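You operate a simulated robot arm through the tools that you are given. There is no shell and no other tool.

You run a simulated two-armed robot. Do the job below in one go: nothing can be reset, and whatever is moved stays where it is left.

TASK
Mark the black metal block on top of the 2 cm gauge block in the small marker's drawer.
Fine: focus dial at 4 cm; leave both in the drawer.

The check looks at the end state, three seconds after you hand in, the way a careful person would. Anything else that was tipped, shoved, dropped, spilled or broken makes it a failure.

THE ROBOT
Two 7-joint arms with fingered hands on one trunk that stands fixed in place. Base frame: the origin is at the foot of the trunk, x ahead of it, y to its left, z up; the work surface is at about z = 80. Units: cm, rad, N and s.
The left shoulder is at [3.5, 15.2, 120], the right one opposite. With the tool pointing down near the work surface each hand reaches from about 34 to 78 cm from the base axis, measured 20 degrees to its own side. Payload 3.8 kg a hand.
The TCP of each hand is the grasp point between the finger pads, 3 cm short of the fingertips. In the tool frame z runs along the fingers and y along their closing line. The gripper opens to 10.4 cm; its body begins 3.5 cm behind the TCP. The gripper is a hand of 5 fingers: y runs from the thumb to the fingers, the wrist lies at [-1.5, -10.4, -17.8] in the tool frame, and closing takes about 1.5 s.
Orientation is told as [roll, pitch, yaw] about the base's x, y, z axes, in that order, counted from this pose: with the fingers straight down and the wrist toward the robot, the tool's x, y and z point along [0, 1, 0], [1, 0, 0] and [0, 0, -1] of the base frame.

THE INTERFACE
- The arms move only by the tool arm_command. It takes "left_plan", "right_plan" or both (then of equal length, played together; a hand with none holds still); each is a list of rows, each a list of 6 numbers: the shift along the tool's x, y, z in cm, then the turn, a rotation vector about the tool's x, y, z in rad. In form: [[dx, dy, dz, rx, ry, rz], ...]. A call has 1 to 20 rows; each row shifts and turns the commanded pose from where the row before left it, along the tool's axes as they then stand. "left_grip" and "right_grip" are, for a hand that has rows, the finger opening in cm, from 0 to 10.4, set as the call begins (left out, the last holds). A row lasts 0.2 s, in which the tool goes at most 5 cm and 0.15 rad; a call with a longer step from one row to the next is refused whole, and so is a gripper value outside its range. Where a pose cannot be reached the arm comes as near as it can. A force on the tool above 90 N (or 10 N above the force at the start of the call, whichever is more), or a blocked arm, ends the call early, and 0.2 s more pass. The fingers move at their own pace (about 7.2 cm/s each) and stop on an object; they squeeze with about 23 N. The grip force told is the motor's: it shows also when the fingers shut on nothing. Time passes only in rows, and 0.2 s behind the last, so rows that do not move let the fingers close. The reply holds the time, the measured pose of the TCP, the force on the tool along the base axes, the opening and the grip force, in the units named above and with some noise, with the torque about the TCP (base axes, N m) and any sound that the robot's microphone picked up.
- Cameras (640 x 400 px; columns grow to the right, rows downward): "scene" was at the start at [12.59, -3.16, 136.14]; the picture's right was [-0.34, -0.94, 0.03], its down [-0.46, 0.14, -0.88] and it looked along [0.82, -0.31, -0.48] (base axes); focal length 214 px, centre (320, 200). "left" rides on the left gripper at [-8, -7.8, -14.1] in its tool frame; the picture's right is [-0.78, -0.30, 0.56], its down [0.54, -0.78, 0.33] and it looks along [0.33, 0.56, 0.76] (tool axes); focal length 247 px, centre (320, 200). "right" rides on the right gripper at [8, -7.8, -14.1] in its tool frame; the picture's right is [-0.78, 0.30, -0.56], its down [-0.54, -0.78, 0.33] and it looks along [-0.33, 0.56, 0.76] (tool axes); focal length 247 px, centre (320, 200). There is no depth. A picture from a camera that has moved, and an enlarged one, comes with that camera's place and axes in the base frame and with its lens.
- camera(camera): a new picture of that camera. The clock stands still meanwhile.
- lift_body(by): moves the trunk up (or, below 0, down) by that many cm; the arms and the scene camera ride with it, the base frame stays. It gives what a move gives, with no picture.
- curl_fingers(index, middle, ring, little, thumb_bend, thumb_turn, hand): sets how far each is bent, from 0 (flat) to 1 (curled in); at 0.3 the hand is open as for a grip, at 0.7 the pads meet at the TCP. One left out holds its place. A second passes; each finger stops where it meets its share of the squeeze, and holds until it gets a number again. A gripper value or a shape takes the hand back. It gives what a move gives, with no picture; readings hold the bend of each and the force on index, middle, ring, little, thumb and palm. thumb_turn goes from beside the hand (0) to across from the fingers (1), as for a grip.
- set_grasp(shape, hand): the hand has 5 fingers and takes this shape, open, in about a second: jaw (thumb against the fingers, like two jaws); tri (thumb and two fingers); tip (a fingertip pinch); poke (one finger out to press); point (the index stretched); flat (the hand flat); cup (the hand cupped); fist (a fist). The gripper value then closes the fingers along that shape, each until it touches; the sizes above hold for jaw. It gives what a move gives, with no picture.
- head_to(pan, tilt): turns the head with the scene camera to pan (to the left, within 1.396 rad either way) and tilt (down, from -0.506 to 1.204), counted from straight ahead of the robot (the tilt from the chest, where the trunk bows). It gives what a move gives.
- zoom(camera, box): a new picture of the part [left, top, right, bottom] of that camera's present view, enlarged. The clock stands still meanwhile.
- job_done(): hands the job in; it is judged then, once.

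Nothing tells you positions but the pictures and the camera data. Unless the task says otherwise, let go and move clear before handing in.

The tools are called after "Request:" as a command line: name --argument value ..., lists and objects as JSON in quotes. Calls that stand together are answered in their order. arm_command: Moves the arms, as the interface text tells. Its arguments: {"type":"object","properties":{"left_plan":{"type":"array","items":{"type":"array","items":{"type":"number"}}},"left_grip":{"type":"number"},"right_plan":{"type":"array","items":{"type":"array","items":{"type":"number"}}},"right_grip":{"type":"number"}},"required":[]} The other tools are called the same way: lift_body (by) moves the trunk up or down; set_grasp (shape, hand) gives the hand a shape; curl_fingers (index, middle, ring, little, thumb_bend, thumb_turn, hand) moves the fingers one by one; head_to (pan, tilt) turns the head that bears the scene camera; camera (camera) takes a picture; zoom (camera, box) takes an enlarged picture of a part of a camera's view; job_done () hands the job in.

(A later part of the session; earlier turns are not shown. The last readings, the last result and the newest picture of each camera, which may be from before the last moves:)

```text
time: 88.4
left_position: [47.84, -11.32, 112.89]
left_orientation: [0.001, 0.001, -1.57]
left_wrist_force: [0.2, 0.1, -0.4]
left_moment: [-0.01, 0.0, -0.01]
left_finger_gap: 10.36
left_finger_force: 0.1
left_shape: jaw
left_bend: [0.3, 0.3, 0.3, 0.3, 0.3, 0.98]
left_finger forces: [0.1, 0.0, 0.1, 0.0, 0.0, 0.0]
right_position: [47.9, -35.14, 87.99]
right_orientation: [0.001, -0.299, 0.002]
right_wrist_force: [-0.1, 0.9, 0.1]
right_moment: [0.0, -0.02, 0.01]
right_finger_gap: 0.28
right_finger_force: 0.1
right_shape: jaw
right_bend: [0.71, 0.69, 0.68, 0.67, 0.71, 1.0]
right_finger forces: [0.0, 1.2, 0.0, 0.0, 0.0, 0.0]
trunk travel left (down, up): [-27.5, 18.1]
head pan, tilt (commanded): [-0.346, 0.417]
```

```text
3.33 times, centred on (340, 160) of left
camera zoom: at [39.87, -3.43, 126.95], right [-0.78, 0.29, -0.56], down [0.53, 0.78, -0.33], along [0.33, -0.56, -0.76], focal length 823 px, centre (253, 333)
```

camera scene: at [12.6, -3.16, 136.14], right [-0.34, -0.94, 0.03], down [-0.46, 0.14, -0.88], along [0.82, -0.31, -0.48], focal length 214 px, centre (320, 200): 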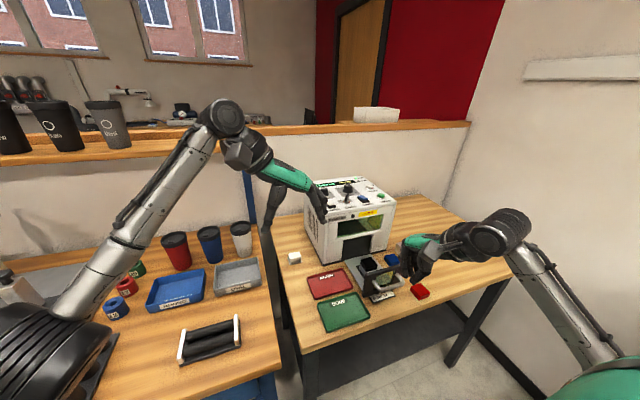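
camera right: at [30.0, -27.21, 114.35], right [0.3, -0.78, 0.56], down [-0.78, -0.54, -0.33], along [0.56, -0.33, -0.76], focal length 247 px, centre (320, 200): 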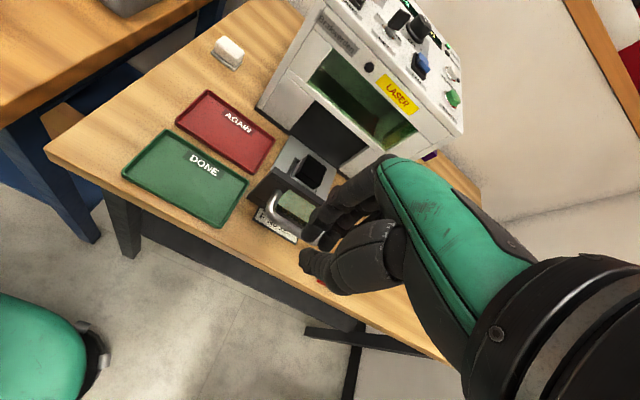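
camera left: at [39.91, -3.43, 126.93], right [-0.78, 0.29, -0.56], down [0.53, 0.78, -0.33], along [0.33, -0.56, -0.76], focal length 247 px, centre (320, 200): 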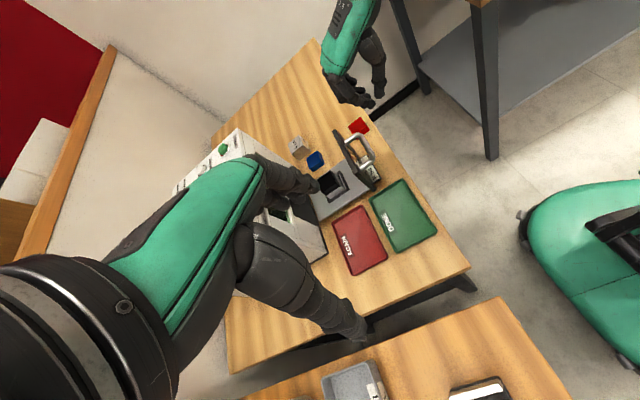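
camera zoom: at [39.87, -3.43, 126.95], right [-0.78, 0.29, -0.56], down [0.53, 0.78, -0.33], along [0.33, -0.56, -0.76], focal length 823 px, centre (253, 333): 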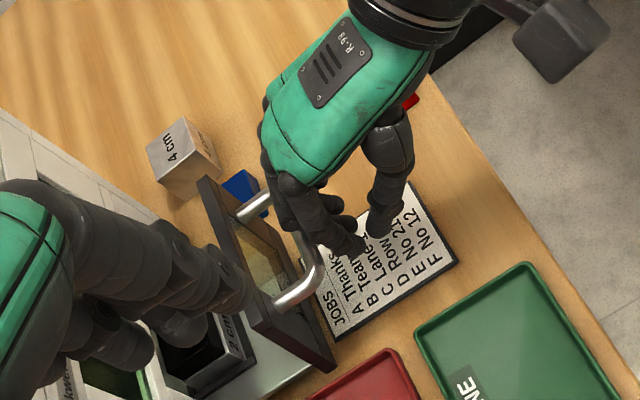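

The card lists A Thanks … F No 12, and nothing called "Fine", so the job stays at the shown "Thanks". I go on pushing the drawer.

Request:
arm_command --right_plan '[[0, 0.19, 0.06, 0, 0, 0], [0, 0.29, 0.09, 0, 0, 0], [0, 0.382, 0.118, 0, 0, 0], [0, 0.382, 0.118, 0, 0, 0], [0, 0.382, 0.118, 0, 0, 0], [0, 0.382, 0.118, 0, 0, 0], [0, 0.382, 0.118, 0, 0, 0], [0, 0.382, 0.118, 0, 0, 0], [0, 0.29, 0.09, 0, 0, 0], [0, 0.19, 0.06, 0, 0, 0], [0, 0, 0, 0, 0, 0]]'

Request:
zoom --camera "scene" --box '[320, 180, 440, 280]'

Request:
zoom --camera "left" --box '[260, 100, 380, 220]'

Request:
camera --camera "right"

```text
time: 90.8
left_position: [47.89, -11.21, 113.01]
left_orientation: [-0.001, -0.001, -1.57]
left_wrist_force: [0.3, -0.2, -0.2]
left_moment: [-0.02, -0.02, 0.01]
left_finger_gap: 10.36
left_finger_force: 0.0
left_shape: jaw
left_bend: [0.3, 0.3, 0.3, 0.3, 0.3, 0.98]
left_finger forces: [0.0, 0.0, 0.1, 0.0, 0.0, 0.0]
right_position: [51.13, -35.15, 87.89]
right_orientation: [0.0, -0.301, 0.003]
right_wrist_force: [-1.1, 0.2, 0.5]
right_moment: [-0.04, -0.01, -0.06]
right_finger_gap: 0.29
right_finger_force: 0.1
right_shape: jaw
right_bend: [0.71, 0.69, 0.68, 0.67, 0.71, 1.0]
right_finger forces: [0.0, 0.9, 0.0, 0.1, 0.0, 0.1]
trunk travel left (down, up): [-27.5, 18.1]
head pan, tilt (commanded): [-0.346, 0.417]
```

```text
4.00 times, centred on (380, 230) of scene
camera zoom: at [12.57, -3.16, 136.14], right [-0.34, -0.94, 0.03], down [-0.46, 0.14, -0.88], along [0.82, -0.31, -0.48], focal length 858 px, centre (80, 80)
```

zoom: 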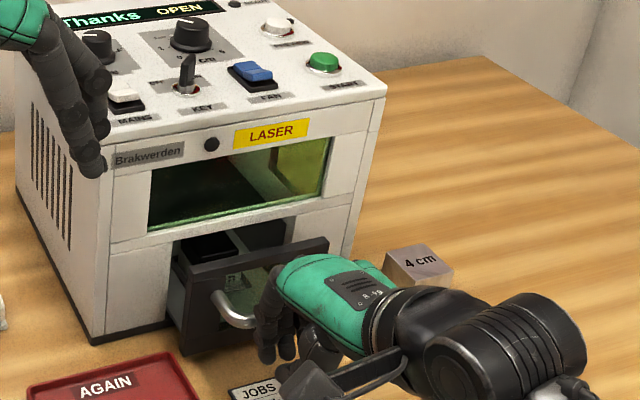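

```text
3.33 times, centred on (320, 160) of left
camera zoom: at [39.88, -3.43, 126.94], right [-0.78, 0.29, -0.56], down [0.53, 0.78, -0.33], along [0.33, -0.56, -0.76], focal length 823 px, centre (320, 333)
```

zoom: 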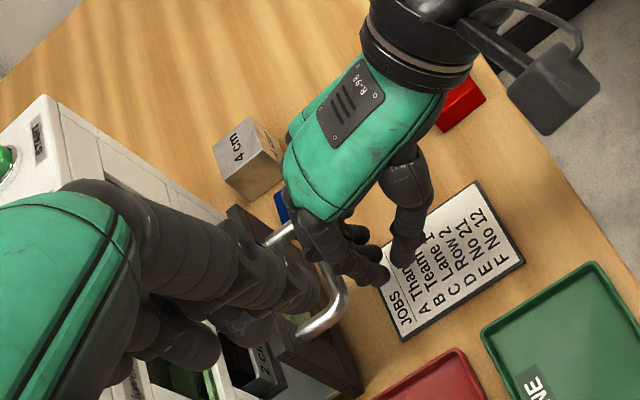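

```text
taken
camera right: at [39.54, -27.23, 99.13], right [0.12, -0.78, 0.62], down [-0.64, -0.54, -0.55], along [0.76, -0.33, -0.56], focal length 247 px, centre (320, 200)
```

right: 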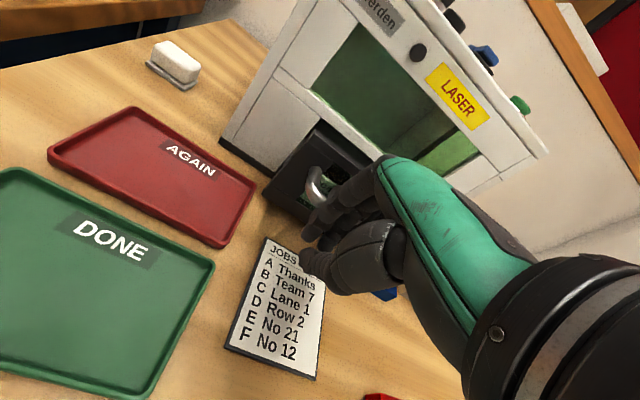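

Reading is complete (A Thanks). The drawer is nearly in; I push the last stretch in finer steps until it stops.

Request:
arm_command --right_plan '[[0, 0.19, 0.06, 0, 0, 0], [0, 0.29, 0.09, 0, 0, 0], [0, 0.29, 0.09, 0, 0, 0], [0, 0.29, 0.09, 0, 0, 0], [0, 0.29, 0.09, 0, 0, 0], [0, 0.19, 0.06, 0, 0, 0], [0, 0, 0, 0, 0, 0]]'

Request:
arm_command --right_plan '[[0, 0.19, 0.06, 0, 0, 0], [0, 0.19, 0.06, 0, 0, 0], [0, 0.19, 0.06, 0, 0, 0], [0, 0.19, 0.06, 0, 0, 0], [0, 0, 0, 0, 0, 0]]'

Request:
zoom --camera "scene" --box '[320, 170, 440, 270]'

Request:
zoom --camera "left" --box '[260, 100, 380, 220]'

```text
time: 92.4
left_position: [47.97, -11.14, 112.99]
left_orientation: [0.0, 0.0, -1.57]
left_wrist_force: [-0.3, -0.1, -0.3]
left_moment: [0.0, -0.02, -0.01]
left_finger_gap: 10.37
left_finger_force: 0.1
left_shape: jaw
left_bend: [0.3, 0.3, 0.3, 0.3, 0.3, 0.98]
left_finger forces: [0.1, 0.0, 0.0, 0.1, 0.0, 0.0]
right_position: [52.73, -35.09, 87.87]
right_orientation: [-0.001, -0.301, 0.001]
right_wrist_force: [-0.9, -0.4, -0.1]
right_moment: [-0.02, 0.01, 0.0]
right_finger_gap: 0.31
right_finger_force: 0.0
right_shape: jaw
right_bend: [0.71, 0.69, 0.68, 0.67, 0.71, 1.0]
right_finger forces: [0.0, 0.7, 0.0, 0.1, 0.1, 0.0]
trunk travel left (down, up): [-27.5, 18.1]
head pan, tilt (commanded): [-0.346, 0.417]
```

```text
time: 93.6
left_position: [47.91, -11.17, 112.99]
left_orientation: [0.0, 0.001, -1.568]
left_wrist_force: [-0.3, -0.8, -0.9]
left_moment: [-0.01, 0.0, 0.02]
left_finger_gap: 10.37
left_finger_force: 0.1
left_shape: jaw
left_bend: [0.3, 0.3, 0.3, 0.3, 0.3, 0.98]
left_finger forces: [0.0, 0.0, 0.0, 0.0, 0.0, 0.0]
right_position: [53.71, -35.15, 87.91]
right_orientation: [-0.001, -0.302, 0.001]
right_wrist_force: [-0.4, 0.7, 0.2]
right_moment: [-0.04, -0.01, -0.01]
right_finger_gap: 0.3
right_finger_force: 0.1
right_shape: jaw
right_bend: [0.71, 0.68, 0.68, 0.67, 0.71, 1.0]
right_finger forces: [0.0, 0.0, 0.0, 0.0, 0.1, 0.0]
trunk travel left (down, up): [-27.5, 18.1]
head pan, tilt (commanded): [-0.346, 0.417]
```

```text
4.00 times, centred on (380, 220) of scene
camera zoom: at [12.59, -3.16, 136.14], right [-0.34, -0.94, 0.03], down [-0.46, 0.14, -0.88], along [0.82, -0.31, -0.48], focal length 858 px, centre (80, 120)
```

zoom: 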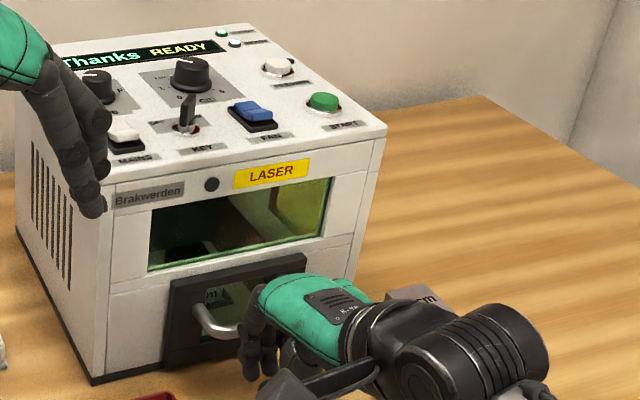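

```text
3.33 times, centred on (320, 160) of left
camera zoom: at [39.9, -3.44, 126.94], right [-0.78, 0.29, -0.56], down [0.53, 0.78, -0.33], along [0.33, -0.56, -0.76], focal length 823 px, centre (320, 333)
```

zoom: 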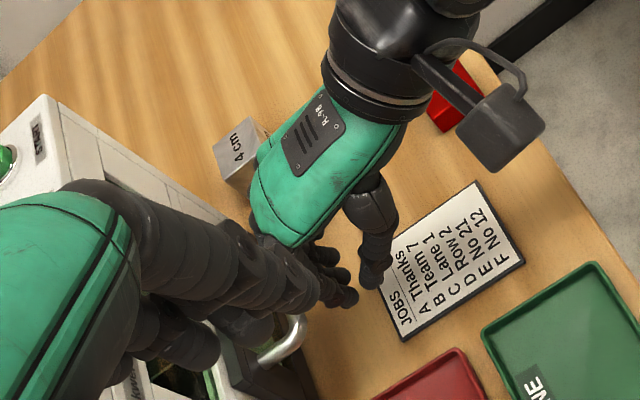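

The display now reads READY — the drawer is shut. I back the right hand straight away from the handle and look at the machine.

Request:
arm_command --right_plan '[[0, -0.955, -0.2955, 0, 0, 0], [0, -1.91, -0.591, 0, 0, 0], [0, -1.91, -0.591, 0, 0, 0], [0, -1.91, -0.591, 0, 0, 0], [0, -1.91, -0.591, 0, 0, 0], [0, -1.91, -0.591, 0, 0, 0], [0, 0, -2, 0.15, 0, 0], [0, 0, -2, 0.15, 0, 0], [0, 0, -4, 0, 0, 0], [0, 0, -4, 0, 0, 0], [0, 0, -4, 0, 0, 0], [0, 0, -4, 0, 0, 0], [0, 0, 0, 0, 0, 0]]'

Request:
camera --camera "scene"

Request:
zoom --camera "scene" --box '[300, 170, 400, 270]'

Request:
camera --camera "right"

```text
time: 96.4
left_position: [47.84, -11.32, 113.02]
left_orientation: [-0.001, 0.001, -1.569]
left_wrist_force: [-0.5, -0.3, 0.2]
left_moment: [0.04, 0.04, -0.01]
left_finger_gap: 10.41
left_finger_force: 0.0
left_shape: jaw
left_bend: [0.3, 0.3, 0.3, 0.3, 0.3, 0.98]
left_finger forces: [0.1, 0.0, 0.1, 0.0, 0.1, 0.1]
right_position: [41.84, -35.02, 108.05]
right_orientation: [0.0, -0.001, 0.001]
right_wrist_force: [-0.1, -0.4, 0.2]
right_moment: [-0.02, 0.0, 0.01]
right_finger_gap: 0.32
right_finger_force: 0.0
right_shape: jaw
right_bend: [0.71, 0.68, 0.68, 0.67, 0.71, 1.0]
right_finger forces: [0.0, 0.0, 0.0, 0.0, 0.0, 0.1]
trunk travel left (down, up): [-27.5, 18.1]
head pan, tilt (commanded): [-0.346, 0.417]
```

```text
taken
camera scene: at [12.58, -3.18, 136.13], right [-0.34, -0.94, 0.03], down [-0.46, 0.14, -0.88], along [0.82, -0.31, -0.48], focal length 214 px, centre (320, 200)
```

scene: 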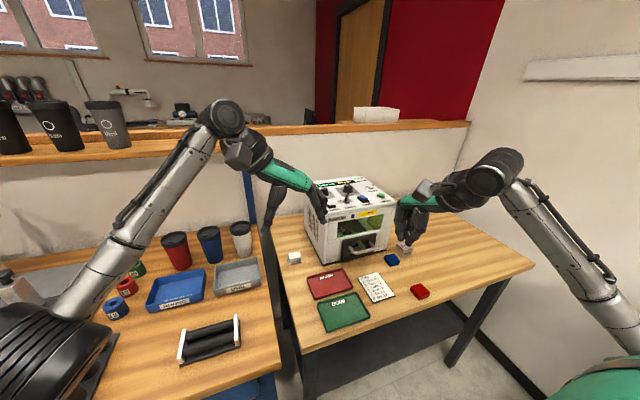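

```text
4.00 times, centred on (350, 220) of scene
camera zoom: at [12.58, -3.18, 136.13], right [-0.34, -0.94, 0.03], down [-0.46, 0.14, -0.88], along [0.82, -0.31, -0.48], focal length 858 px, centre (200, 120)
```

zoom: 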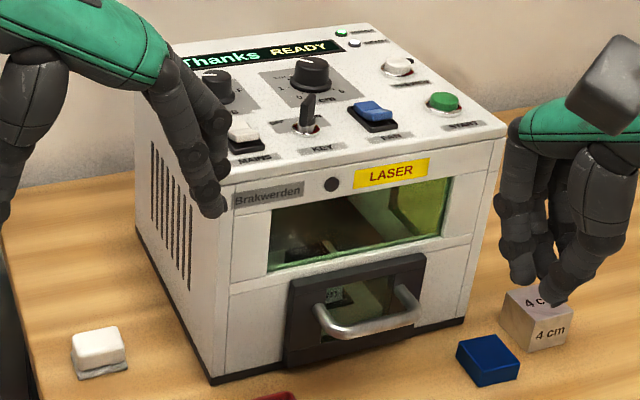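

```text
taken
camera right: at [33.95, -27.1, 122.09], right [0.3, -0.78, 0.56], down [-0.78, -0.54, -0.33], along [0.56, -0.33, -0.76], focal length 247 px, centre (320, 200)
```

right: 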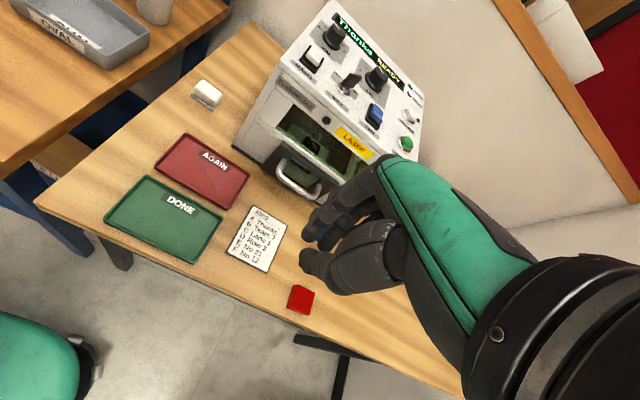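

The drawer is shut and the machine is READY. Now the focus dial: I zoom on the panel from the wrist camera for accurate positions.

Request:
zoom --camera "right" --box '[290, 10, 430, 160]'

Request:
zoom --camera "right" --box '[345, 45, 415, 115]'

Request:
zoom --camera "scene" --box '[330, 175, 400, 215]'

```text
2.67 times, centred on (360, 85) of right
camera zoom: at [33.95, -27.1, 122.09], right [0.3, -0.78, 0.56], down [-0.78, -0.54, -0.33], along [0.56, -0.33, -0.76], focal length 659 px, centre (213, 507)
```

zoom: 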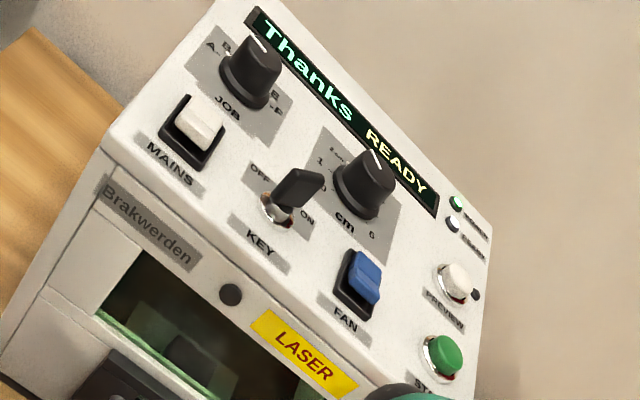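

```text
5.71 times, centred on (380, 80) of right
camera zoom: at [33.95, -27.1, 122.09], right [0.3, -0.78, 0.56], down [-0.78, -0.54, -0.33], along [0.56, -0.33, -0.76], focal length 1411 px, centre (-23, 886)
```

zoom: 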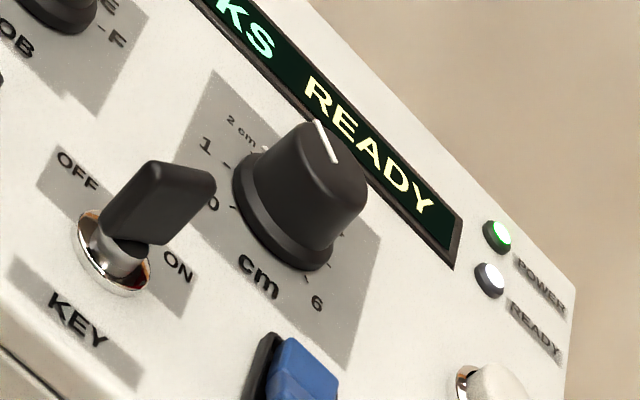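

```text
9.14 times, centred on (365, 195) of scene
camera zoom: at [12.58, -3.18, 136.13], right [-0.34, -0.94, 0.03], down [-0.46, 0.14, -0.88], along [0.82, -0.31, -0.48], focal length 1961 px, centre (-91, 246)
```

zoom: 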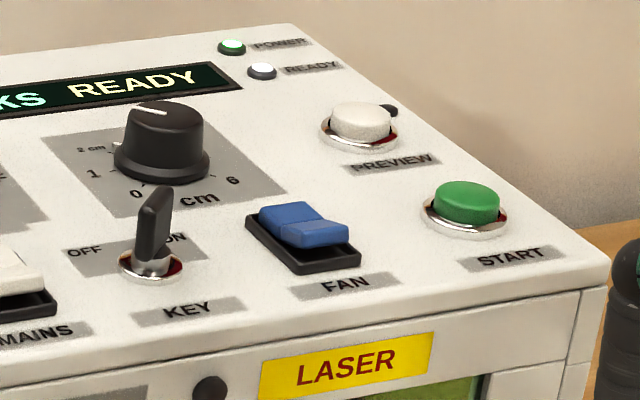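

Knob top centre is at about (73.4, −36.4, 104.7), roughly 2.9 cm across; the pointer's skirt mark is at 2, so it needs 90° clockwise to reach 4. I shape the right hand to three fingers and move above the knob.

Request:
set_grasp --shape "tri" --hand "right"

Request:
arm_command --right_plan '[[0, 1.0, -3.0, 0, 0, 0], [0, 2.0, -3.0, 0, 0, 0], [-0.1, 3.5, -2.0, 0, 0, 0], [-0.2, 4.0, 0, 0, 0, 0], [-0.3, 4.0, 0, 0, 0, 0], [-0.3, 4.0, 0, 0, 0, 0], [-0.3, 4.0, 0, 0, 0, 0], [-0.2, 4.0, 0, 0, 0, 0], [0, 3.0, 0, 0, 0, 0], [0, 2.0, 0, 0, 0, 0], [0, 0, 0, 0, 0, 0]]' --right_grip 5.0

Request:
camera --camera "right"

Request:
zoom --camera "scene" --box '[300, 130, 420, 230]'

```text
time: 97.3
left_position: [47.89, -11.12, 112.87]
left_orientation: [0.001, 0.0, -1.57]
left_wrist_force: [0.2, 0.6, -0.7]
left_moment: [-0.03, 0.01, 0.03]
left_finger_gap: 10.39
left_finger_force: 0.1
left_shape: jaw
left_bend: [0.3, 0.3, 0.3, 0.3, 0.3, 0.98]
left_finger forces: [0.0, 0.0, 0.0, 0.1, 0.1, 0.0]
right_position: [41.78, -35.0, 108.0]
right_orientation: [0.001, 0.0, 0.004]
right_wrist_force: [-0.6, -0.8, -0.4]
right_moment: [-0.03, -0.02, -0.02]
right_finger_gap: 10.35
right_finger_force: 0.0
right_shape: tri
right_bend: [0.3, 0.3, 0.99, 0.99, 0.3, 0.98]
right_finger forces: [0.0, 0.0, 0.0, 0.0, 0.0, 0.1]
trunk travel left (down, up): [-27.5, 18.1]
head pan, tilt (commanded): [-0.346, 0.417]
```

```text
time: 99.7
left_position: [48.06, -11.33, 112.98]
left_orientation: [0.001, 0.001, -1.57]
left_wrist_force: [-0.5, 0.4, -0.6]
left_moment: [0.03, -0.01, 0.0]
left_finger_gap: 10.36
left_finger_force: 0.0
left_shape: jaw
left_bend: [0.3, 0.3, 0.3, 0.3, 0.3, 0.98]
left_finger forces: [0.1, 0.0, 0.0, 0.0, 0.0, 0.0]
right_position: [72.47, -36.27, 115.64]
right_orientation: [-0.002, 0.001, 0.0]
right_wrist_force: [0.2, -0.3, 0.3]
right_moment: [0.01, -0.02, -0.03]
right_finger_gap: 5.05
right_finger_force: 0.0
right_shape: tri
right_bend: [0.74, 0.45, 0.99, 0.99, 0.7, 1.0]
right_finger forces: [0.0, 0.0, 0.0, 0.0, 0.1, 0.1]
right hand out of reach, approached as far as the arm can: row 10
trunk travel left (down, up): [-27.5, 18.1]
head pan, tilt (commanded): [-0.346, 0.417]
```

```text
taken
camera right: at [64.78, -28.45, 129.73], right [0.3, -0.77, 0.56], down [-0.78, -0.54, -0.33], along [0.56, -0.33, -0.76], focal length 247 px, centre (320, 200)
```

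right: 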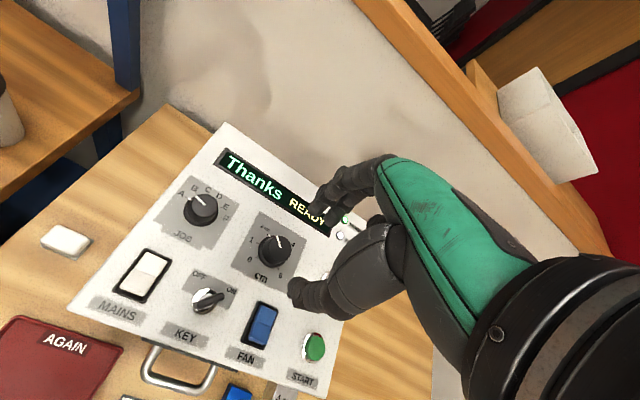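

```text
4.00 times, centred on (360, 180) of scene
camera zoom: at [12.59, -3.21, 136.13], right [-0.34, -0.94, 0.03], down [-0.46, 0.14, -0.88], along [0.82, -0.31, -0.48], focal length 858 px, centre (160, 280)
```

zoom: 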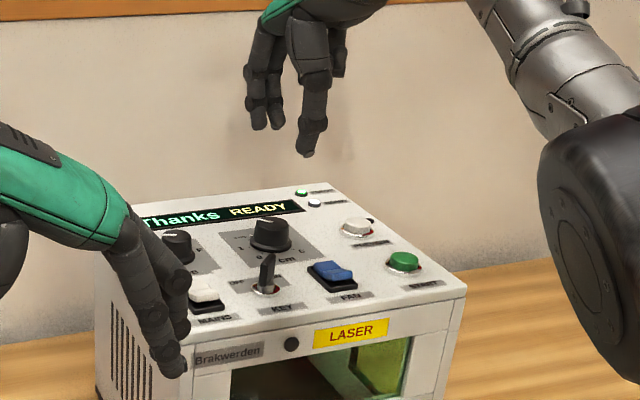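

I'm nearly above the knob (a bit out of reach only because of the height). I zoom to confirm knob position and pointer from this view.

Request:
zoom --camera "right" --box '[225, 205, 325, 305]'

Request:
zoom --camera "right" --box '[240, 215, 310, 285]'

Request:
zoom --camera "right" --box '[165, 170, 235, 240]'

```text
4.00 times, centred on (275, 255) of right
camera zoom: at [64.78, -28.45, 129.73], right [0.3, -0.77, 0.56], down [-0.78, -0.54, -0.33], along [0.56, -0.33, -0.76], focal length 988 px, centre (500, -20)
```

zoom: 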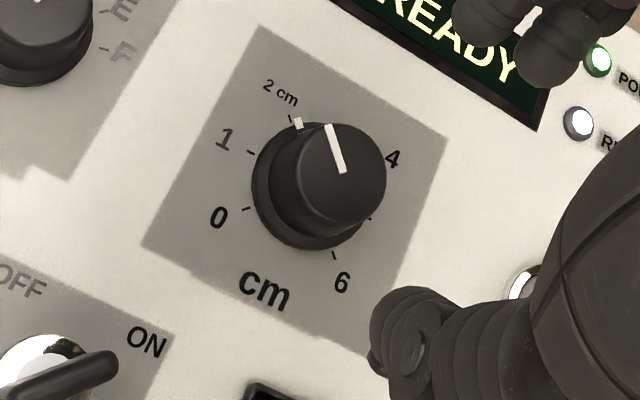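

```text
5.71 times, centred on (275, 250) of right
camera zoom: at [64.78, -28.45, 129.73], right [0.3, -0.77, 0.56], down [-0.78, -0.54, -0.33], along [0.56, -0.33, -0.76], focal length 1411 px, centre (577, -86)
```

zoom: 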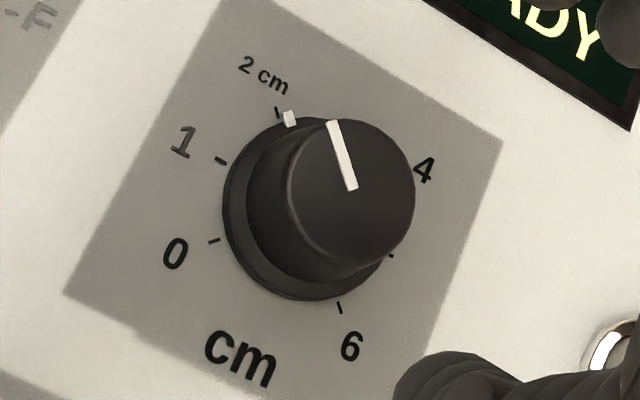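

```text
5.71 times, centred on (200, 205) of right
camera zoom: at [64.78, -28.45, 129.73], right [0.3, -0.77, 0.56], down [-0.78, -0.54, -0.33], along [0.56, -0.33, -0.76], focal length 1411 px, centre (1006, 171)
```

zoom: 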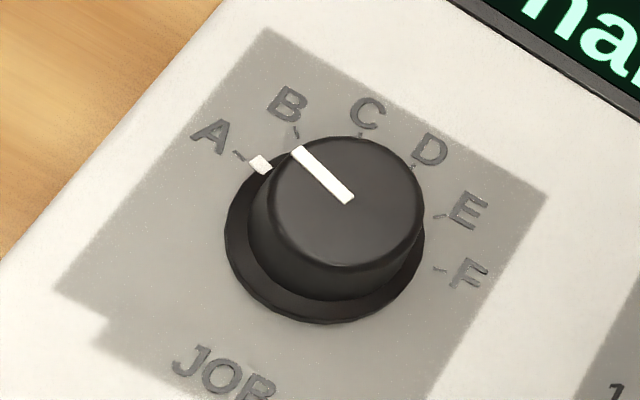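

From close up the knob centre is nearer (74.8, −37.1) with the top about z 104. I descend to z≈109 with that correction and measure again.

Request:
arm_command --right_plan '[[0, 0, 2.0, 0, 0, 0], [-0.2, 0.5, 2.0, 0, 0, 0], [-0.3, 0.8, 1.5, 0, 0, 0], [-0.3, 0.8, 1.0, 0, 0, 0], [0, 0, 0, 0, 0, 0]]'

Request:
zoom --camera "right" --box '[225, 165, 385, 325]'

Request:
zoom --camera "scene" --box '[320, 150, 400, 220]'

```text
time: 100.9
left_position: [48.01, -11.22, 112.88]
left_orientation: [-0.002, -0.001, -1.57]
left_wrist_force: [-0.8, 0.3, -0.1]
left_moment: [0.0, 0.0, 0.03]
left_finger_gap: 10.36
left_finger_force: 0.0
left_shape: jaw
left_bend: [0.3, 0.3, 0.3, 0.3, 0.3, 0.98]
left_finger forces: [0.0, 0.0, 0.0, 0.0, 0.1, 0.0]
right_position: [73.81, -36.85, 108.96]
right_orientation: [0.001, 0.002, 0.0]
right_wrist_force: [0.2, 0.0, 1.0]
right_moment: [0.0, -0.02, 0.0]
right_finger_gap: 5.02
right_finger_force: 0.0
right_shape: tri
right_bend: [0.74, 0.45, 0.99, 0.99, 0.7, 1.0]
right_finger forces: [0.0, 0.0, 0.1, 0.0, 0.0, 0.0]
right hand out of reach, approached as far as the arm can: row 3, 4
trunk travel left (down, up): [-27.5, 18.1]
head pan, tilt (commanded): [-0.346, 0.417]
```

```text
2.50 times, centred on (305, 245) of right
camera zoom: at [65.93, -28.99, 123.11], right [0.3, -0.78, 0.56], down [-0.78, -0.54, -0.33], along [0.56, -0.33, -0.76], focal length 617 px, centre (358, 88)
```

zoom: 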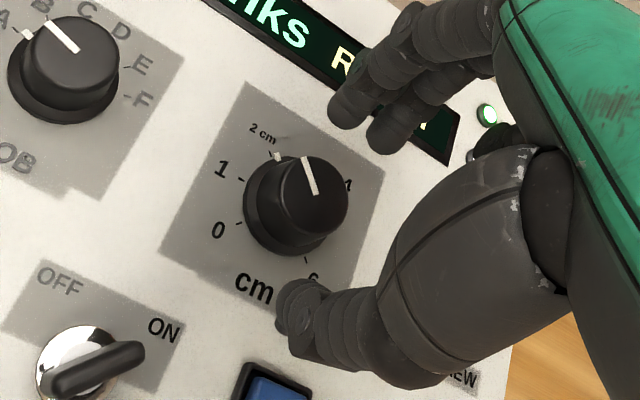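

```text
5.71 times, centred on (360, 185) of scene
camera zoom: at [12.62, -3.18, 136.13], right [-0.34, -0.94, 0.03], down [-0.46, 0.14, -0.88], along [0.82, -0.31, -0.48], focal length 1226 px, centre (91, 286)
```

zoom: 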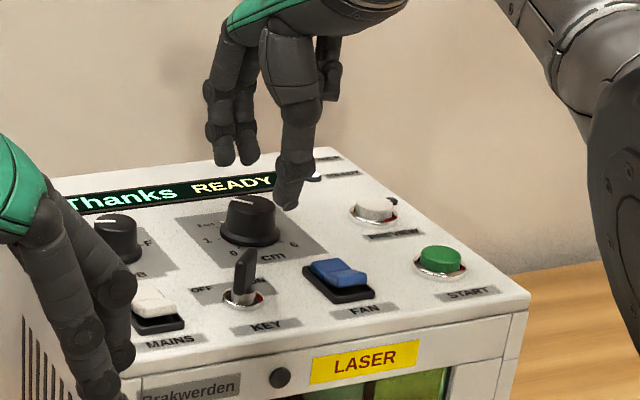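

The knob centre is about (74.95, −37.15), just beyond reach with the hand vertical, so I tip the hand 0.2 rad forward (which gains reach) and move over the knob at z≈109.

Request:
arm_command --right_plan '[[0, 0, 0, -0.1, 0, 0], [0, 0, 0, -0.1, 0, 0], [-0.15, 0.588, 0.119, 0, 0, 0], [0, 0.588, 0.119, 0, 0, 0], [0, 0, 0, 0, 0, 0]]'

Request:
zoom --camera "right" --box '[225, 165, 385, 325]'

Request:
zoom --camera "scene" --box '[320, 150, 400, 220]'

```text
time: 102.1
left_position: [47.9, -11.16, 112.96]
left_orientation: [0.001, 0.001, -1.569]
left_wrist_force: [-0.8, 0.2, -0.3]
left_moment: [0.02, 0.01, 0.02]
left_finger_gap: 10.37
left_finger_force: 0.1
left_shape: jaw
left_bend: [0.3, 0.3, 0.3, 0.3, 0.3, 0.98]
left_finger forces: [0.0, 0.0, 0.0, 0.1, 0.0, 0.0]
right_position: [76.98, -37.22, 108.98]
right_orientation: [-0.001, -0.2, 0.0]
right_wrist_force: [0.2, 0.0, -0.9]
right_moment: [0.01, 0.02, -0.02]
right_finger_gap: 5.05
right_finger_force: 0.1
right_shape: tri
right_bend: [0.74, 0.45, 0.99, 0.99, 0.7, 1.0]
right_finger forces: [0.0, 0.1, 0.0, 0.1, 0.0, 0.1]
right hand out of reach, approached as far as the arm can: row 1, 2, 3, 4
trunk travel left (down, up): [-27.5, 18.1]
head pan, tilt (commanded): [-0.346, 0.417]
```

```text
2.50 times, centred on (305, 245) of right
camera zoom: at [66.58, -29.35, 121.32], right [0.18, -0.78, 0.6], down [-0.69, -0.54, -0.48], along [0.7, -0.33, -0.64], focal length 617 px, centre (358, 88)
```

zoom: 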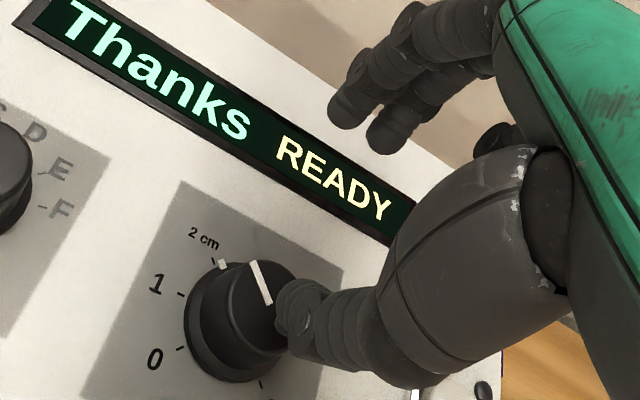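

```text
5.71 times, centred on (360, 185) of scene
camera zoom: at [12.61, -3.18, 136.13], right [-0.34, -0.94, 0.03], down [-0.46, 0.14, -0.88], along [0.82, -0.31, -0.48], focal length 1226 px, centre (91, 286)
```

zoom: 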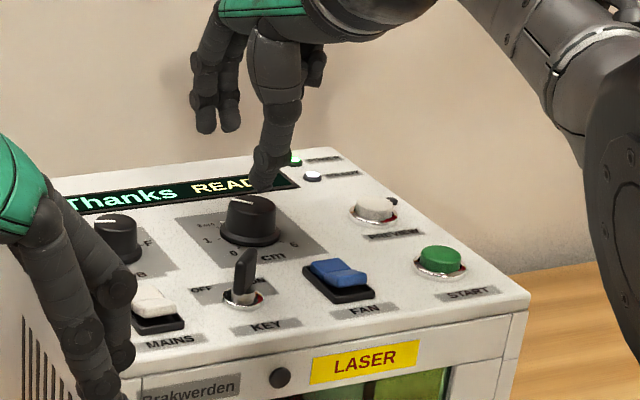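

The commanded pose had run ahead, so the hand is now 2 cm too far forward. I bring it back 2 cm and re-measure.

Request:
arm_command --right_plan '[[0, -0.98, -0.199, 0, 0, 0], [0, -0.98, -0.199, 0, 0, 0], [0, 0, 0, 0, 0, 0], [0, 0, 0, 0, 0, 0]]'

Request:
zoom --camera "right" --box '[225, 165, 385, 325]'

Request:
zoom --camera "scene" --box '[320, 150, 400, 220]'

```text
time: 103.1
left_position: [47.94, -11.26, 112.97]
left_orientation: [0.001, 0.0, -1.57]
left_wrist_force: [0.1, 0.1, 0.2]
left_moment: [-0.01, 0.02, 0.02]
left_finger_gap: 10.39
left_finger_force: 0.1
left_shape: jaw
left_bend: [0.3, 0.3, 0.3, 0.3, 0.3, 0.98]
left_finger forces: [0.0, 0.1, 0.0, 0.0, 0.0, 0.0]
right_position: [76.79, -37.78, 109.3]
right_orientation: [0.0, -0.199, 0.002]
right_wrist_force: [0.5, -0.3, -0.5]
right_moment: [0.02, -0.03, -0.01]
right_finger_gap: 5.03
right_finger_force: 0.0
right_shape: tri
right_bend: [0.74, 0.45, 0.99, 0.99, 0.7, 1.0]
right_finger forces: [0.1, 0.1, 0.1, 0.0, 0.0, 0.0]
right hand out of reach, approached as far as the arm can: row 1, 2
trunk travel left (down, up): [-27.5, 18.1]
head pan, tilt (commanded): [-0.346, 0.417]
```

```text
2.50 times, centred on (305, 245) of right
camera zoom: at [66.39, -29.9, 121.57], right [0.18, -0.78, 0.6], down [-0.69, -0.54, -0.48], along [0.7, -0.33, -0.64], focal length 617 px, centre (358, 88)
```

zoom: 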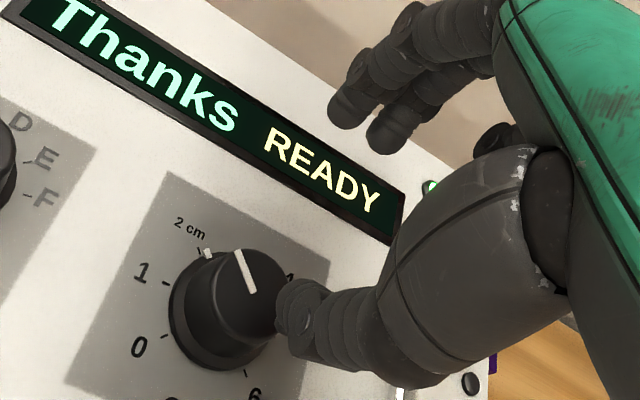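

```text
5.71 times, centred on (360, 185) of scene
camera zoom: at [12.6, -3.16, 136.14], right [-0.34, -0.94, 0.03], down [-0.46, 0.14, -0.88], along [0.82, -0.31, -0.48], focal length 1226 px, centre (91, 286)
```

zoom: 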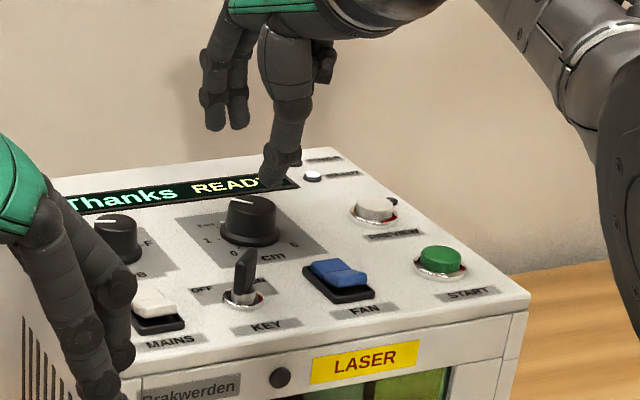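

The solver is at a wrist limit here (the forearm comes up from below). Raising the trunk should give the arm a better angle, so I lift the body 14 cm (both hands ride up, nothing is above them).

Request:
lift_body --by 14

Request:
arm_command --right_plan '[[0, 0, 0, 0.1, 0, 0], [0, 0, 0, 0.1, 0, 0], [0, 0, 0, 0, 0, 0]]'

Request:
camera --camera "scene"

```text
time: 104.8
left_position: [47.84, -11.14, 126.92]
left_orientation: [0.001, -0.001, -1.568]
left_wrist_force: [-0.3, 0.3, -0.5]
left_moment: [-0.01, -0.01, -0.04]
left_finger_gap: 10.36
left_finger_force: 0.0
left_shape: jaw
left_bend: [0.3, 0.3, 0.3, 0.3, 0.3, 0.98]
left_finger forces: [0.0, 0.1, 0.1, 0.1, 0.0, 0.0]
right_position: [75.15, -37.82, 129.15]
right_orientation: [0.001, -0.273, 0.001]
right_wrist_force: [-0.2, -0.1, 0.0]
right_moment: [0.02, -0.05, -0.02]
right_finger_gap: 5.04
right_finger_force: 0.0
right_shape: tri
right_bend: [0.74, 0.45, 0.99, 0.99, 0.7, 1.0]
right_finger forces: [0.0, 0.1, 0.1, 0.0, 0.0, 0.1]
trunk travel left (down, up): [-41.5, 4.1]
head pan, tilt (commanded): [-0.346, 0.417]
```

```text
time: 105.6
left_position: [47.79, -11.13, 126.91]
left_orientation: [-0.001, 0.0, -1.569]
left_wrist_force: [-0.6, 0.0, 0.5]
left_moment: [-0.01, -0.01, 0.01]
left_finger_gap: 10.35
left_finger_force: 0.0
left_shape: jaw
left_bend: [0.3, 0.3, 0.3, 0.3, 0.3, 0.98]
left_finger forces: [0.0, 0.0, 0.0, 0.0, 0.0, 0.0]
right_position: [72.14, -36.73, 128.61]
right_orientation: [0.0, -0.073, -0.001]
right_wrist_force: [1.0, -0.5, -0.6]
right_moment: [0.02, 0.01, 0.01]
right_finger_gap: 5.04
right_finger_force: 0.1
right_shape: tri
right_bend: [0.74, 0.45, 0.99, 0.99, 0.7, 1.0]
right_finger forces: [0.1, 0.0, 0.0, 0.0, 0.0, 0.0]
right hand out of reach, approached as far as the arm can: row 1, 2
trunk travel left (down, up): [-41.5, 4.1]
head pan, tilt (commanded): [-0.346, 0.417]
```

```text
taken
camera scene: at [8.9, -3.2, 151.35], right [-0.34, -0.94, 0.0], down [-0.39, 0.14, -0.91], along [0.86, -0.31, -0.41], focal length 214 px, centre (320, 200)
```

scene: 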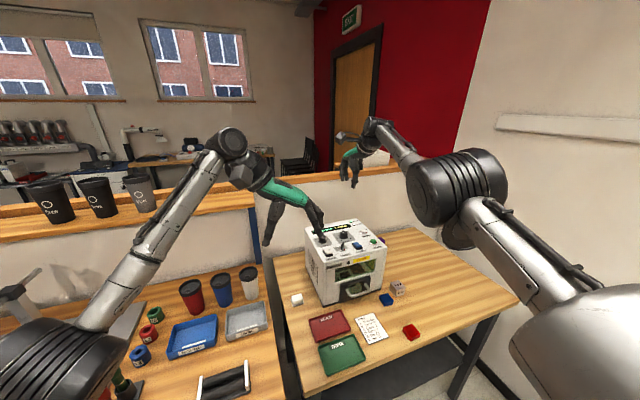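

The trunk also straightens as it rises. I now bring the right hand down again toward the knob with the hand vertical and see whether the pose is within reach.

Request:
arm_command --right_plan '[[0, 0, 2.4, 0.073, 0, 0], [0, 0, 2.4, 0, 0, 0], [0, 0, 2.4, 0, 0, 0], [0, 0, 2.4, 0, 0, 0], [0, 0, 2.4, 0, 0, 0], [0, 0, 2.4, 0, 0, 0], [0, 0, 1.5, 0, 0, 0], [0, 0, 0, 0, 0, 0]]'

Request:
camera --camera "scene"

Request:
zoom --camera "right" --box '[225, 165, 385, 325]'

```text
time: 107.4
left_position: [47.69, -11.14, 127.06]
left_orientation: [0.0, -0.001, -1.569]
left_wrist_force: [0.0, 0.3, 0.3]
left_moment: [0.0, 0.03, 0.01]
left_finger_gap: 10.36
left_finger_force: 0.0
left_shape: jaw
left_bend: [0.3, 0.3, 0.3, 0.3, 0.3, 0.98]
left_finger forces: [0.1, 0.1, 0.0, 0.0, 0.0, 0.1]
right_position: [71.57, -36.4, 112.33]
right_orientation: [0.0, -0.004, 0.003]
right_wrist_force: [-0.2, 0.7, -0.7]
right_moment: [-0.02, 0.01, -0.01]
right_finger_gap: 5.03
right_finger_force: 0.0
right_shape: tri
right_bend: [0.74, 0.45, 0.99, 0.99, 0.7, 1.0]
right_finger forces: [0.0, 0.0, 0.1, 0.0, 0.0, 0.0]
right hand out of reach, approached as far as the arm can: row 1, 3
trunk travel left (down, up): [-41.5, 4.1]
head pan, tilt (commanded): [-0.346, 0.417]
```

```text
taken
camera scene: at [8.85, -3.16, 151.36], right [-0.34, -0.94, 0.0], down [-0.39, 0.14, -0.91], along [0.86, -0.31, -0.41], focal length 214 px, centre (320, 200)
```

scene: 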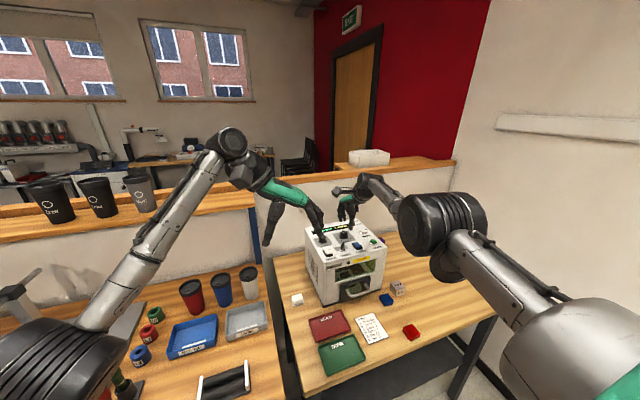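

```text
2.50 times, centred on (305, 245) of right
camera zoom: at [63.76, -28.47, 126.42], right [0.3, -0.78, 0.56], down [-0.78, -0.54, -0.33], along [0.56, -0.33, -0.76], focal length 617 px, centre (358, 88)
```

zoom: 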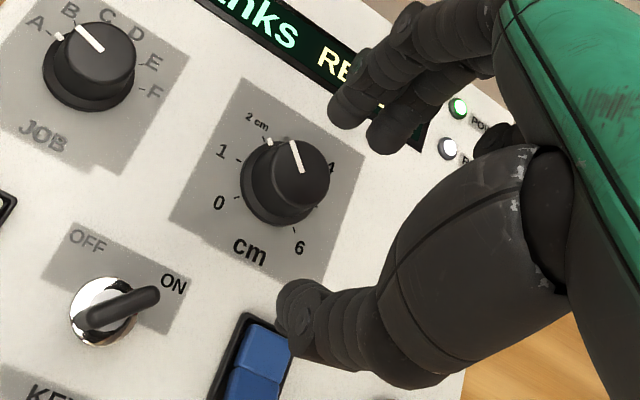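

With the raised trunk the shoulder moved back, which makes reach worse. I pull the right hand back and up to a comfortable pose, lower the trunk to its former height, and then approach the knob with the hand tipped forward from there.

Request:
arm_command --right_plan '[[0, -1.5, -3.0, 0, 0, 0], [0, -2.2, -3.0, 0, 0, 0], [0, -2.5, -3.0, 0, 0, 0], [0, -2.5, -3.0, 0, 0, 0], [0, -2.5, -2.0, 0, 0, 0], [0, 0, 0, -0.125, 0, 0], [0, 0, 0, -0.125, 0, 0], [0, 0, 0, 0, 0, 0]]'

Request:
lift_body --by -15

Request:
camera --camera "scene"

```text
time: 109.2
left_position: [47.74, -11.11, 126.96]
left_orientation: [-0.002, -0.001, -1.569]
left_wrist_force: [0.7, 0.8, 0.1]
left_moment: [-0.02, -0.01, -0.02]
left_finger_gap: 10.37
left_finger_force: 0.0
left_shape: jaw
left_bend: [0.3, 0.3, 0.3, 0.3, 0.3, 0.98]
left_finger forces: [0.0, 0.0, 0.1, 0.1, 0.1, 0.0]
right_position: [73.88, -40.52, 128.04]
right_orientation: [0.0, -0.251, 0.001]
right_wrist_force: [-0.1, -0.3, -1.2]
right_moment: [-0.02, 0.03, 0.0]
right_finger_gap: 5.02
right_finger_force: 0.1
right_shape: tri
right_bend: [0.74, 0.45, 0.99, 0.99, 0.7, 1.0]
right_finger forces: [0.1, 0.1, 0.0, 0.1, 0.1, 0.0]
right hand out of reach, approached as far as the arm can: row 1, 2, 3, 4, 5, 6, 7
trunk travel left (down, up): [-41.5, 4.1]
head pan, tilt (commanded): [-0.346, 0.417]
```

```text
time: 110.9
left_position: [47.78, -11.14, 111.94]
left_orientation: [0.001, 0.001, -1.569]
left_wrist_force: [0.1, -0.1, 0.1]
left_moment: [0.01, -0.01, -0.02]
left_finger_gap: 10.36
left_finger_force: 0.0
left_shape: jaw
left_bend: [0.3, 0.3, 0.3, 0.3, 0.3, 0.98]
left_finger forces: [0.0, 0.0, 0.0, 0.1, 0.0, 0.1]
right_position: [75.74, -40.7, 106.34]
right_orientation: [0.001, -0.165, 0.003]
right_wrist_force: [0.4, 0.0, -0.2]
right_moment: [0.02, 0.02, 0.02]
right_finger_gap: 5.02
right_finger_force: 0.0
right_shape: tri
right_bend: [0.74, 0.45, 0.99, 0.99, 0.7, 1.0]
right_finger forces: [0.0, 0.1, 0.0, 0.1, 0.0, 0.1]
trunk travel left (down, up): [-26.5, 19.1]
head pan, tilt (commanded): [-0.346, 0.417]
```

```text
taken
camera scene: at [13.0, -3.16, 135.0], right [-0.34, -0.94, 0.03], down [-0.47, 0.14, -0.87], along [0.82, -0.31, -0.49], focal length 214 px, centre (320, 200)
```

scene: 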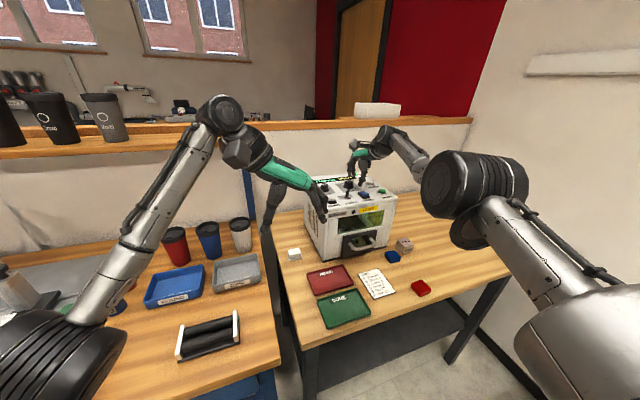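

The retract command wasn't followed (the solver is stuck near a limit) and lowering brought the hand close over the panel, touching nothing. I carefully raise it a little and see how the arm responds.

Request:
arm_command --right_plan '[[0, 0.11, -0.69, 0, 0, 0], [0, 0.11, -0.69, 0, 0, 0], [0, 0, 0, 0, 0, 0]]'

Request:
zoom --camera "scene" --box '[310, 130, 420, 220]'

Request:
camera --camera "right"

```text
time: 111.7
left_position: [47.88, -11.06, 111.83]
left_orientation: [0.001, 0.001, -1.571]
left_wrist_force: [-0.3, 0.3, 0.4]
left_moment: [0.0, 0.0, -0.02]
left_finger_gap: 10.4
left_finger_force: 0.1
left_shape: jaw
left_bend: [0.3, 0.3, 0.3, 0.3, 0.3, 0.98]
left_finger forces: [0.0, 0.0, 0.1, 0.0, 0.1, 0.1]
right_position: [75.81, -40.59, 107.79]
right_orientation: [0.0, -0.166, 0.002]
right_wrist_force: [0.5, -0.3, 0.1]
right_moment: [0.0, 0.0, 0.04]
right_finger_gap: 5.06
right_finger_force: 0.1
right_shape: tri
right_bend: [0.74, 0.45, 0.99, 0.99, 0.7, 1.0]
right_finger forces: [0.0, 0.0, 0.0, 0.0, 0.0, 0.1]
trunk travel left (down, up): [-26.5, 19.1]
head pan, tilt (commanded): [-0.346, 0.417]
```

```text
4.44 times, centred on (365, 175) of scene
camera zoom: at [13.03, -3.17, 134.99], right [-0.34, -0.94, 0.03], down [-0.47, 0.14, -0.87], along [0.82, -0.31, -0.49], focal length 953 px, centre (120, 311)
```

zoom: 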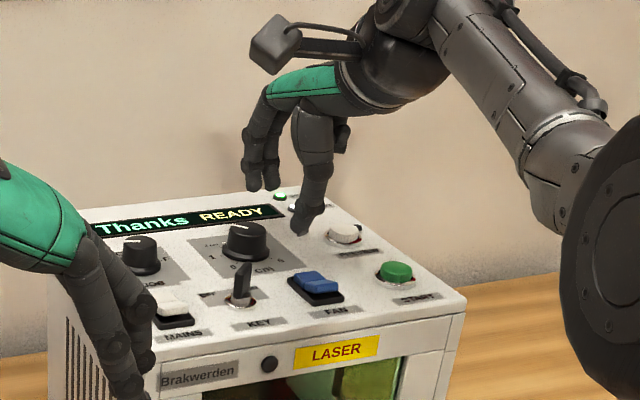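

```text
taken
camera right: at [65.78, -32.76, 120.33], right [0.2, -0.78, 0.6], down [-0.71, -0.54, -0.46], along [0.67, -0.33, -0.66], focal length 247 px, centre (320, 200)
```

right: 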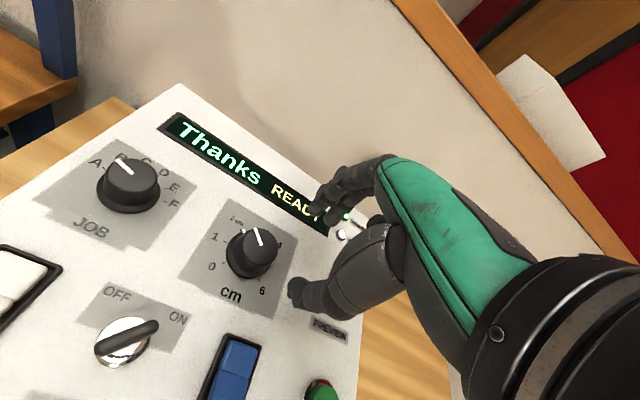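

The arm tracks normally in this configuration (elbow up). I shift sideways over the knob, staying at z≈108.

Request:
arm_command --right_plan '[[0.9, -0.25, -0.2, 0, 0, 0], [0.9, -0.28, -0.1, 0, 0, 0], [0.9, -0.28, -0.05, 0, 0, 0], [0.8, -0.27, -0.05, 0, 0, 0], [0, 0, 0, 0, 0, 0]]'

Request:
zoom --camera "right" --box '[225, 165, 385, 325]'

Request:
zoom --camera "scene" --box '[310, 130, 420, 220]'

```text
time: 112.9
left_position: [47.78, -11.22, 111.93]
left_orientation: [-0.001, 0.0, -1.568]
left_wrist_force: [-1.2, 0.0, -1.2]
left_moment: [0.01, 0.02, 0.0]
left_finger_gap: 10.38
left_finger_force: 0.1
left_shape: jaw
left_bend: [0.3, 0.3, 0.3, 0.3, 0.3, 0.98]
left_finger forces: [0.0, 0.1, 0.1, 0.0, 0.0, 0.0]
right_position: [76.41, -37.75, 108.15]
right_orientation: [0.002, -0.162, 0.002]
right_wrist_force: [0.2, 0.0, -0.1]
right_moment: [-0.02, 0.0, 0.01]
right_finger_gap: 5.06
right_finger_force: 0.0
right_shape: tri
right_bend: [0.74, 0.45, 0.99, 0.99, 0.7, 1.0]
right_finger forces: [0.0, 0.0, 0.0, 0.0, 0.1, 0.0]
right hand out of reach, approached as far as the arm can: row 1, 2, 3, 4
trunk travel left (down, up): [-26.5, 19.1]
head pan, tilt (commanded): [-0.346, 0.417]
```

```text
2.50 times, centred on (305, 245) of right
camera zoom: at [66.52, -29.9, 120.74], right [0.2, -0.78, 0.6], down [-0.71, -0.54, -0.45], along [0.67, -0.33, -0.66], focal length 617 px, centre (358, 88)
```

zoom: 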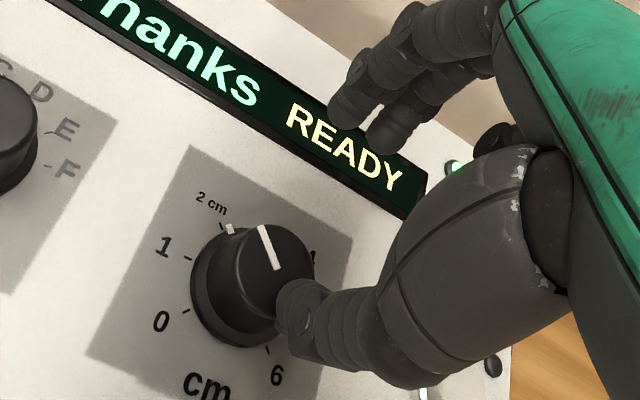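

```text
4.44 times, centred on (365, 175) of scene
camera zoom: at [13.03, -3.18, 134.99], right [-0.34, -0.94, 0.03], down [-0.47, 0.14, -0.87], along [0.82, -0.31, -0.49], focal length 953 px, centre (120, 311)
```

zoom: 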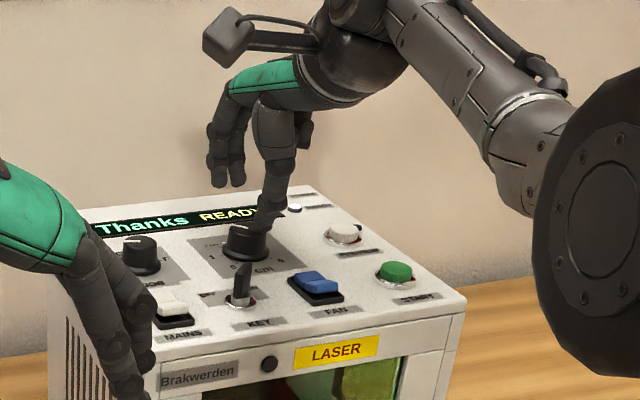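

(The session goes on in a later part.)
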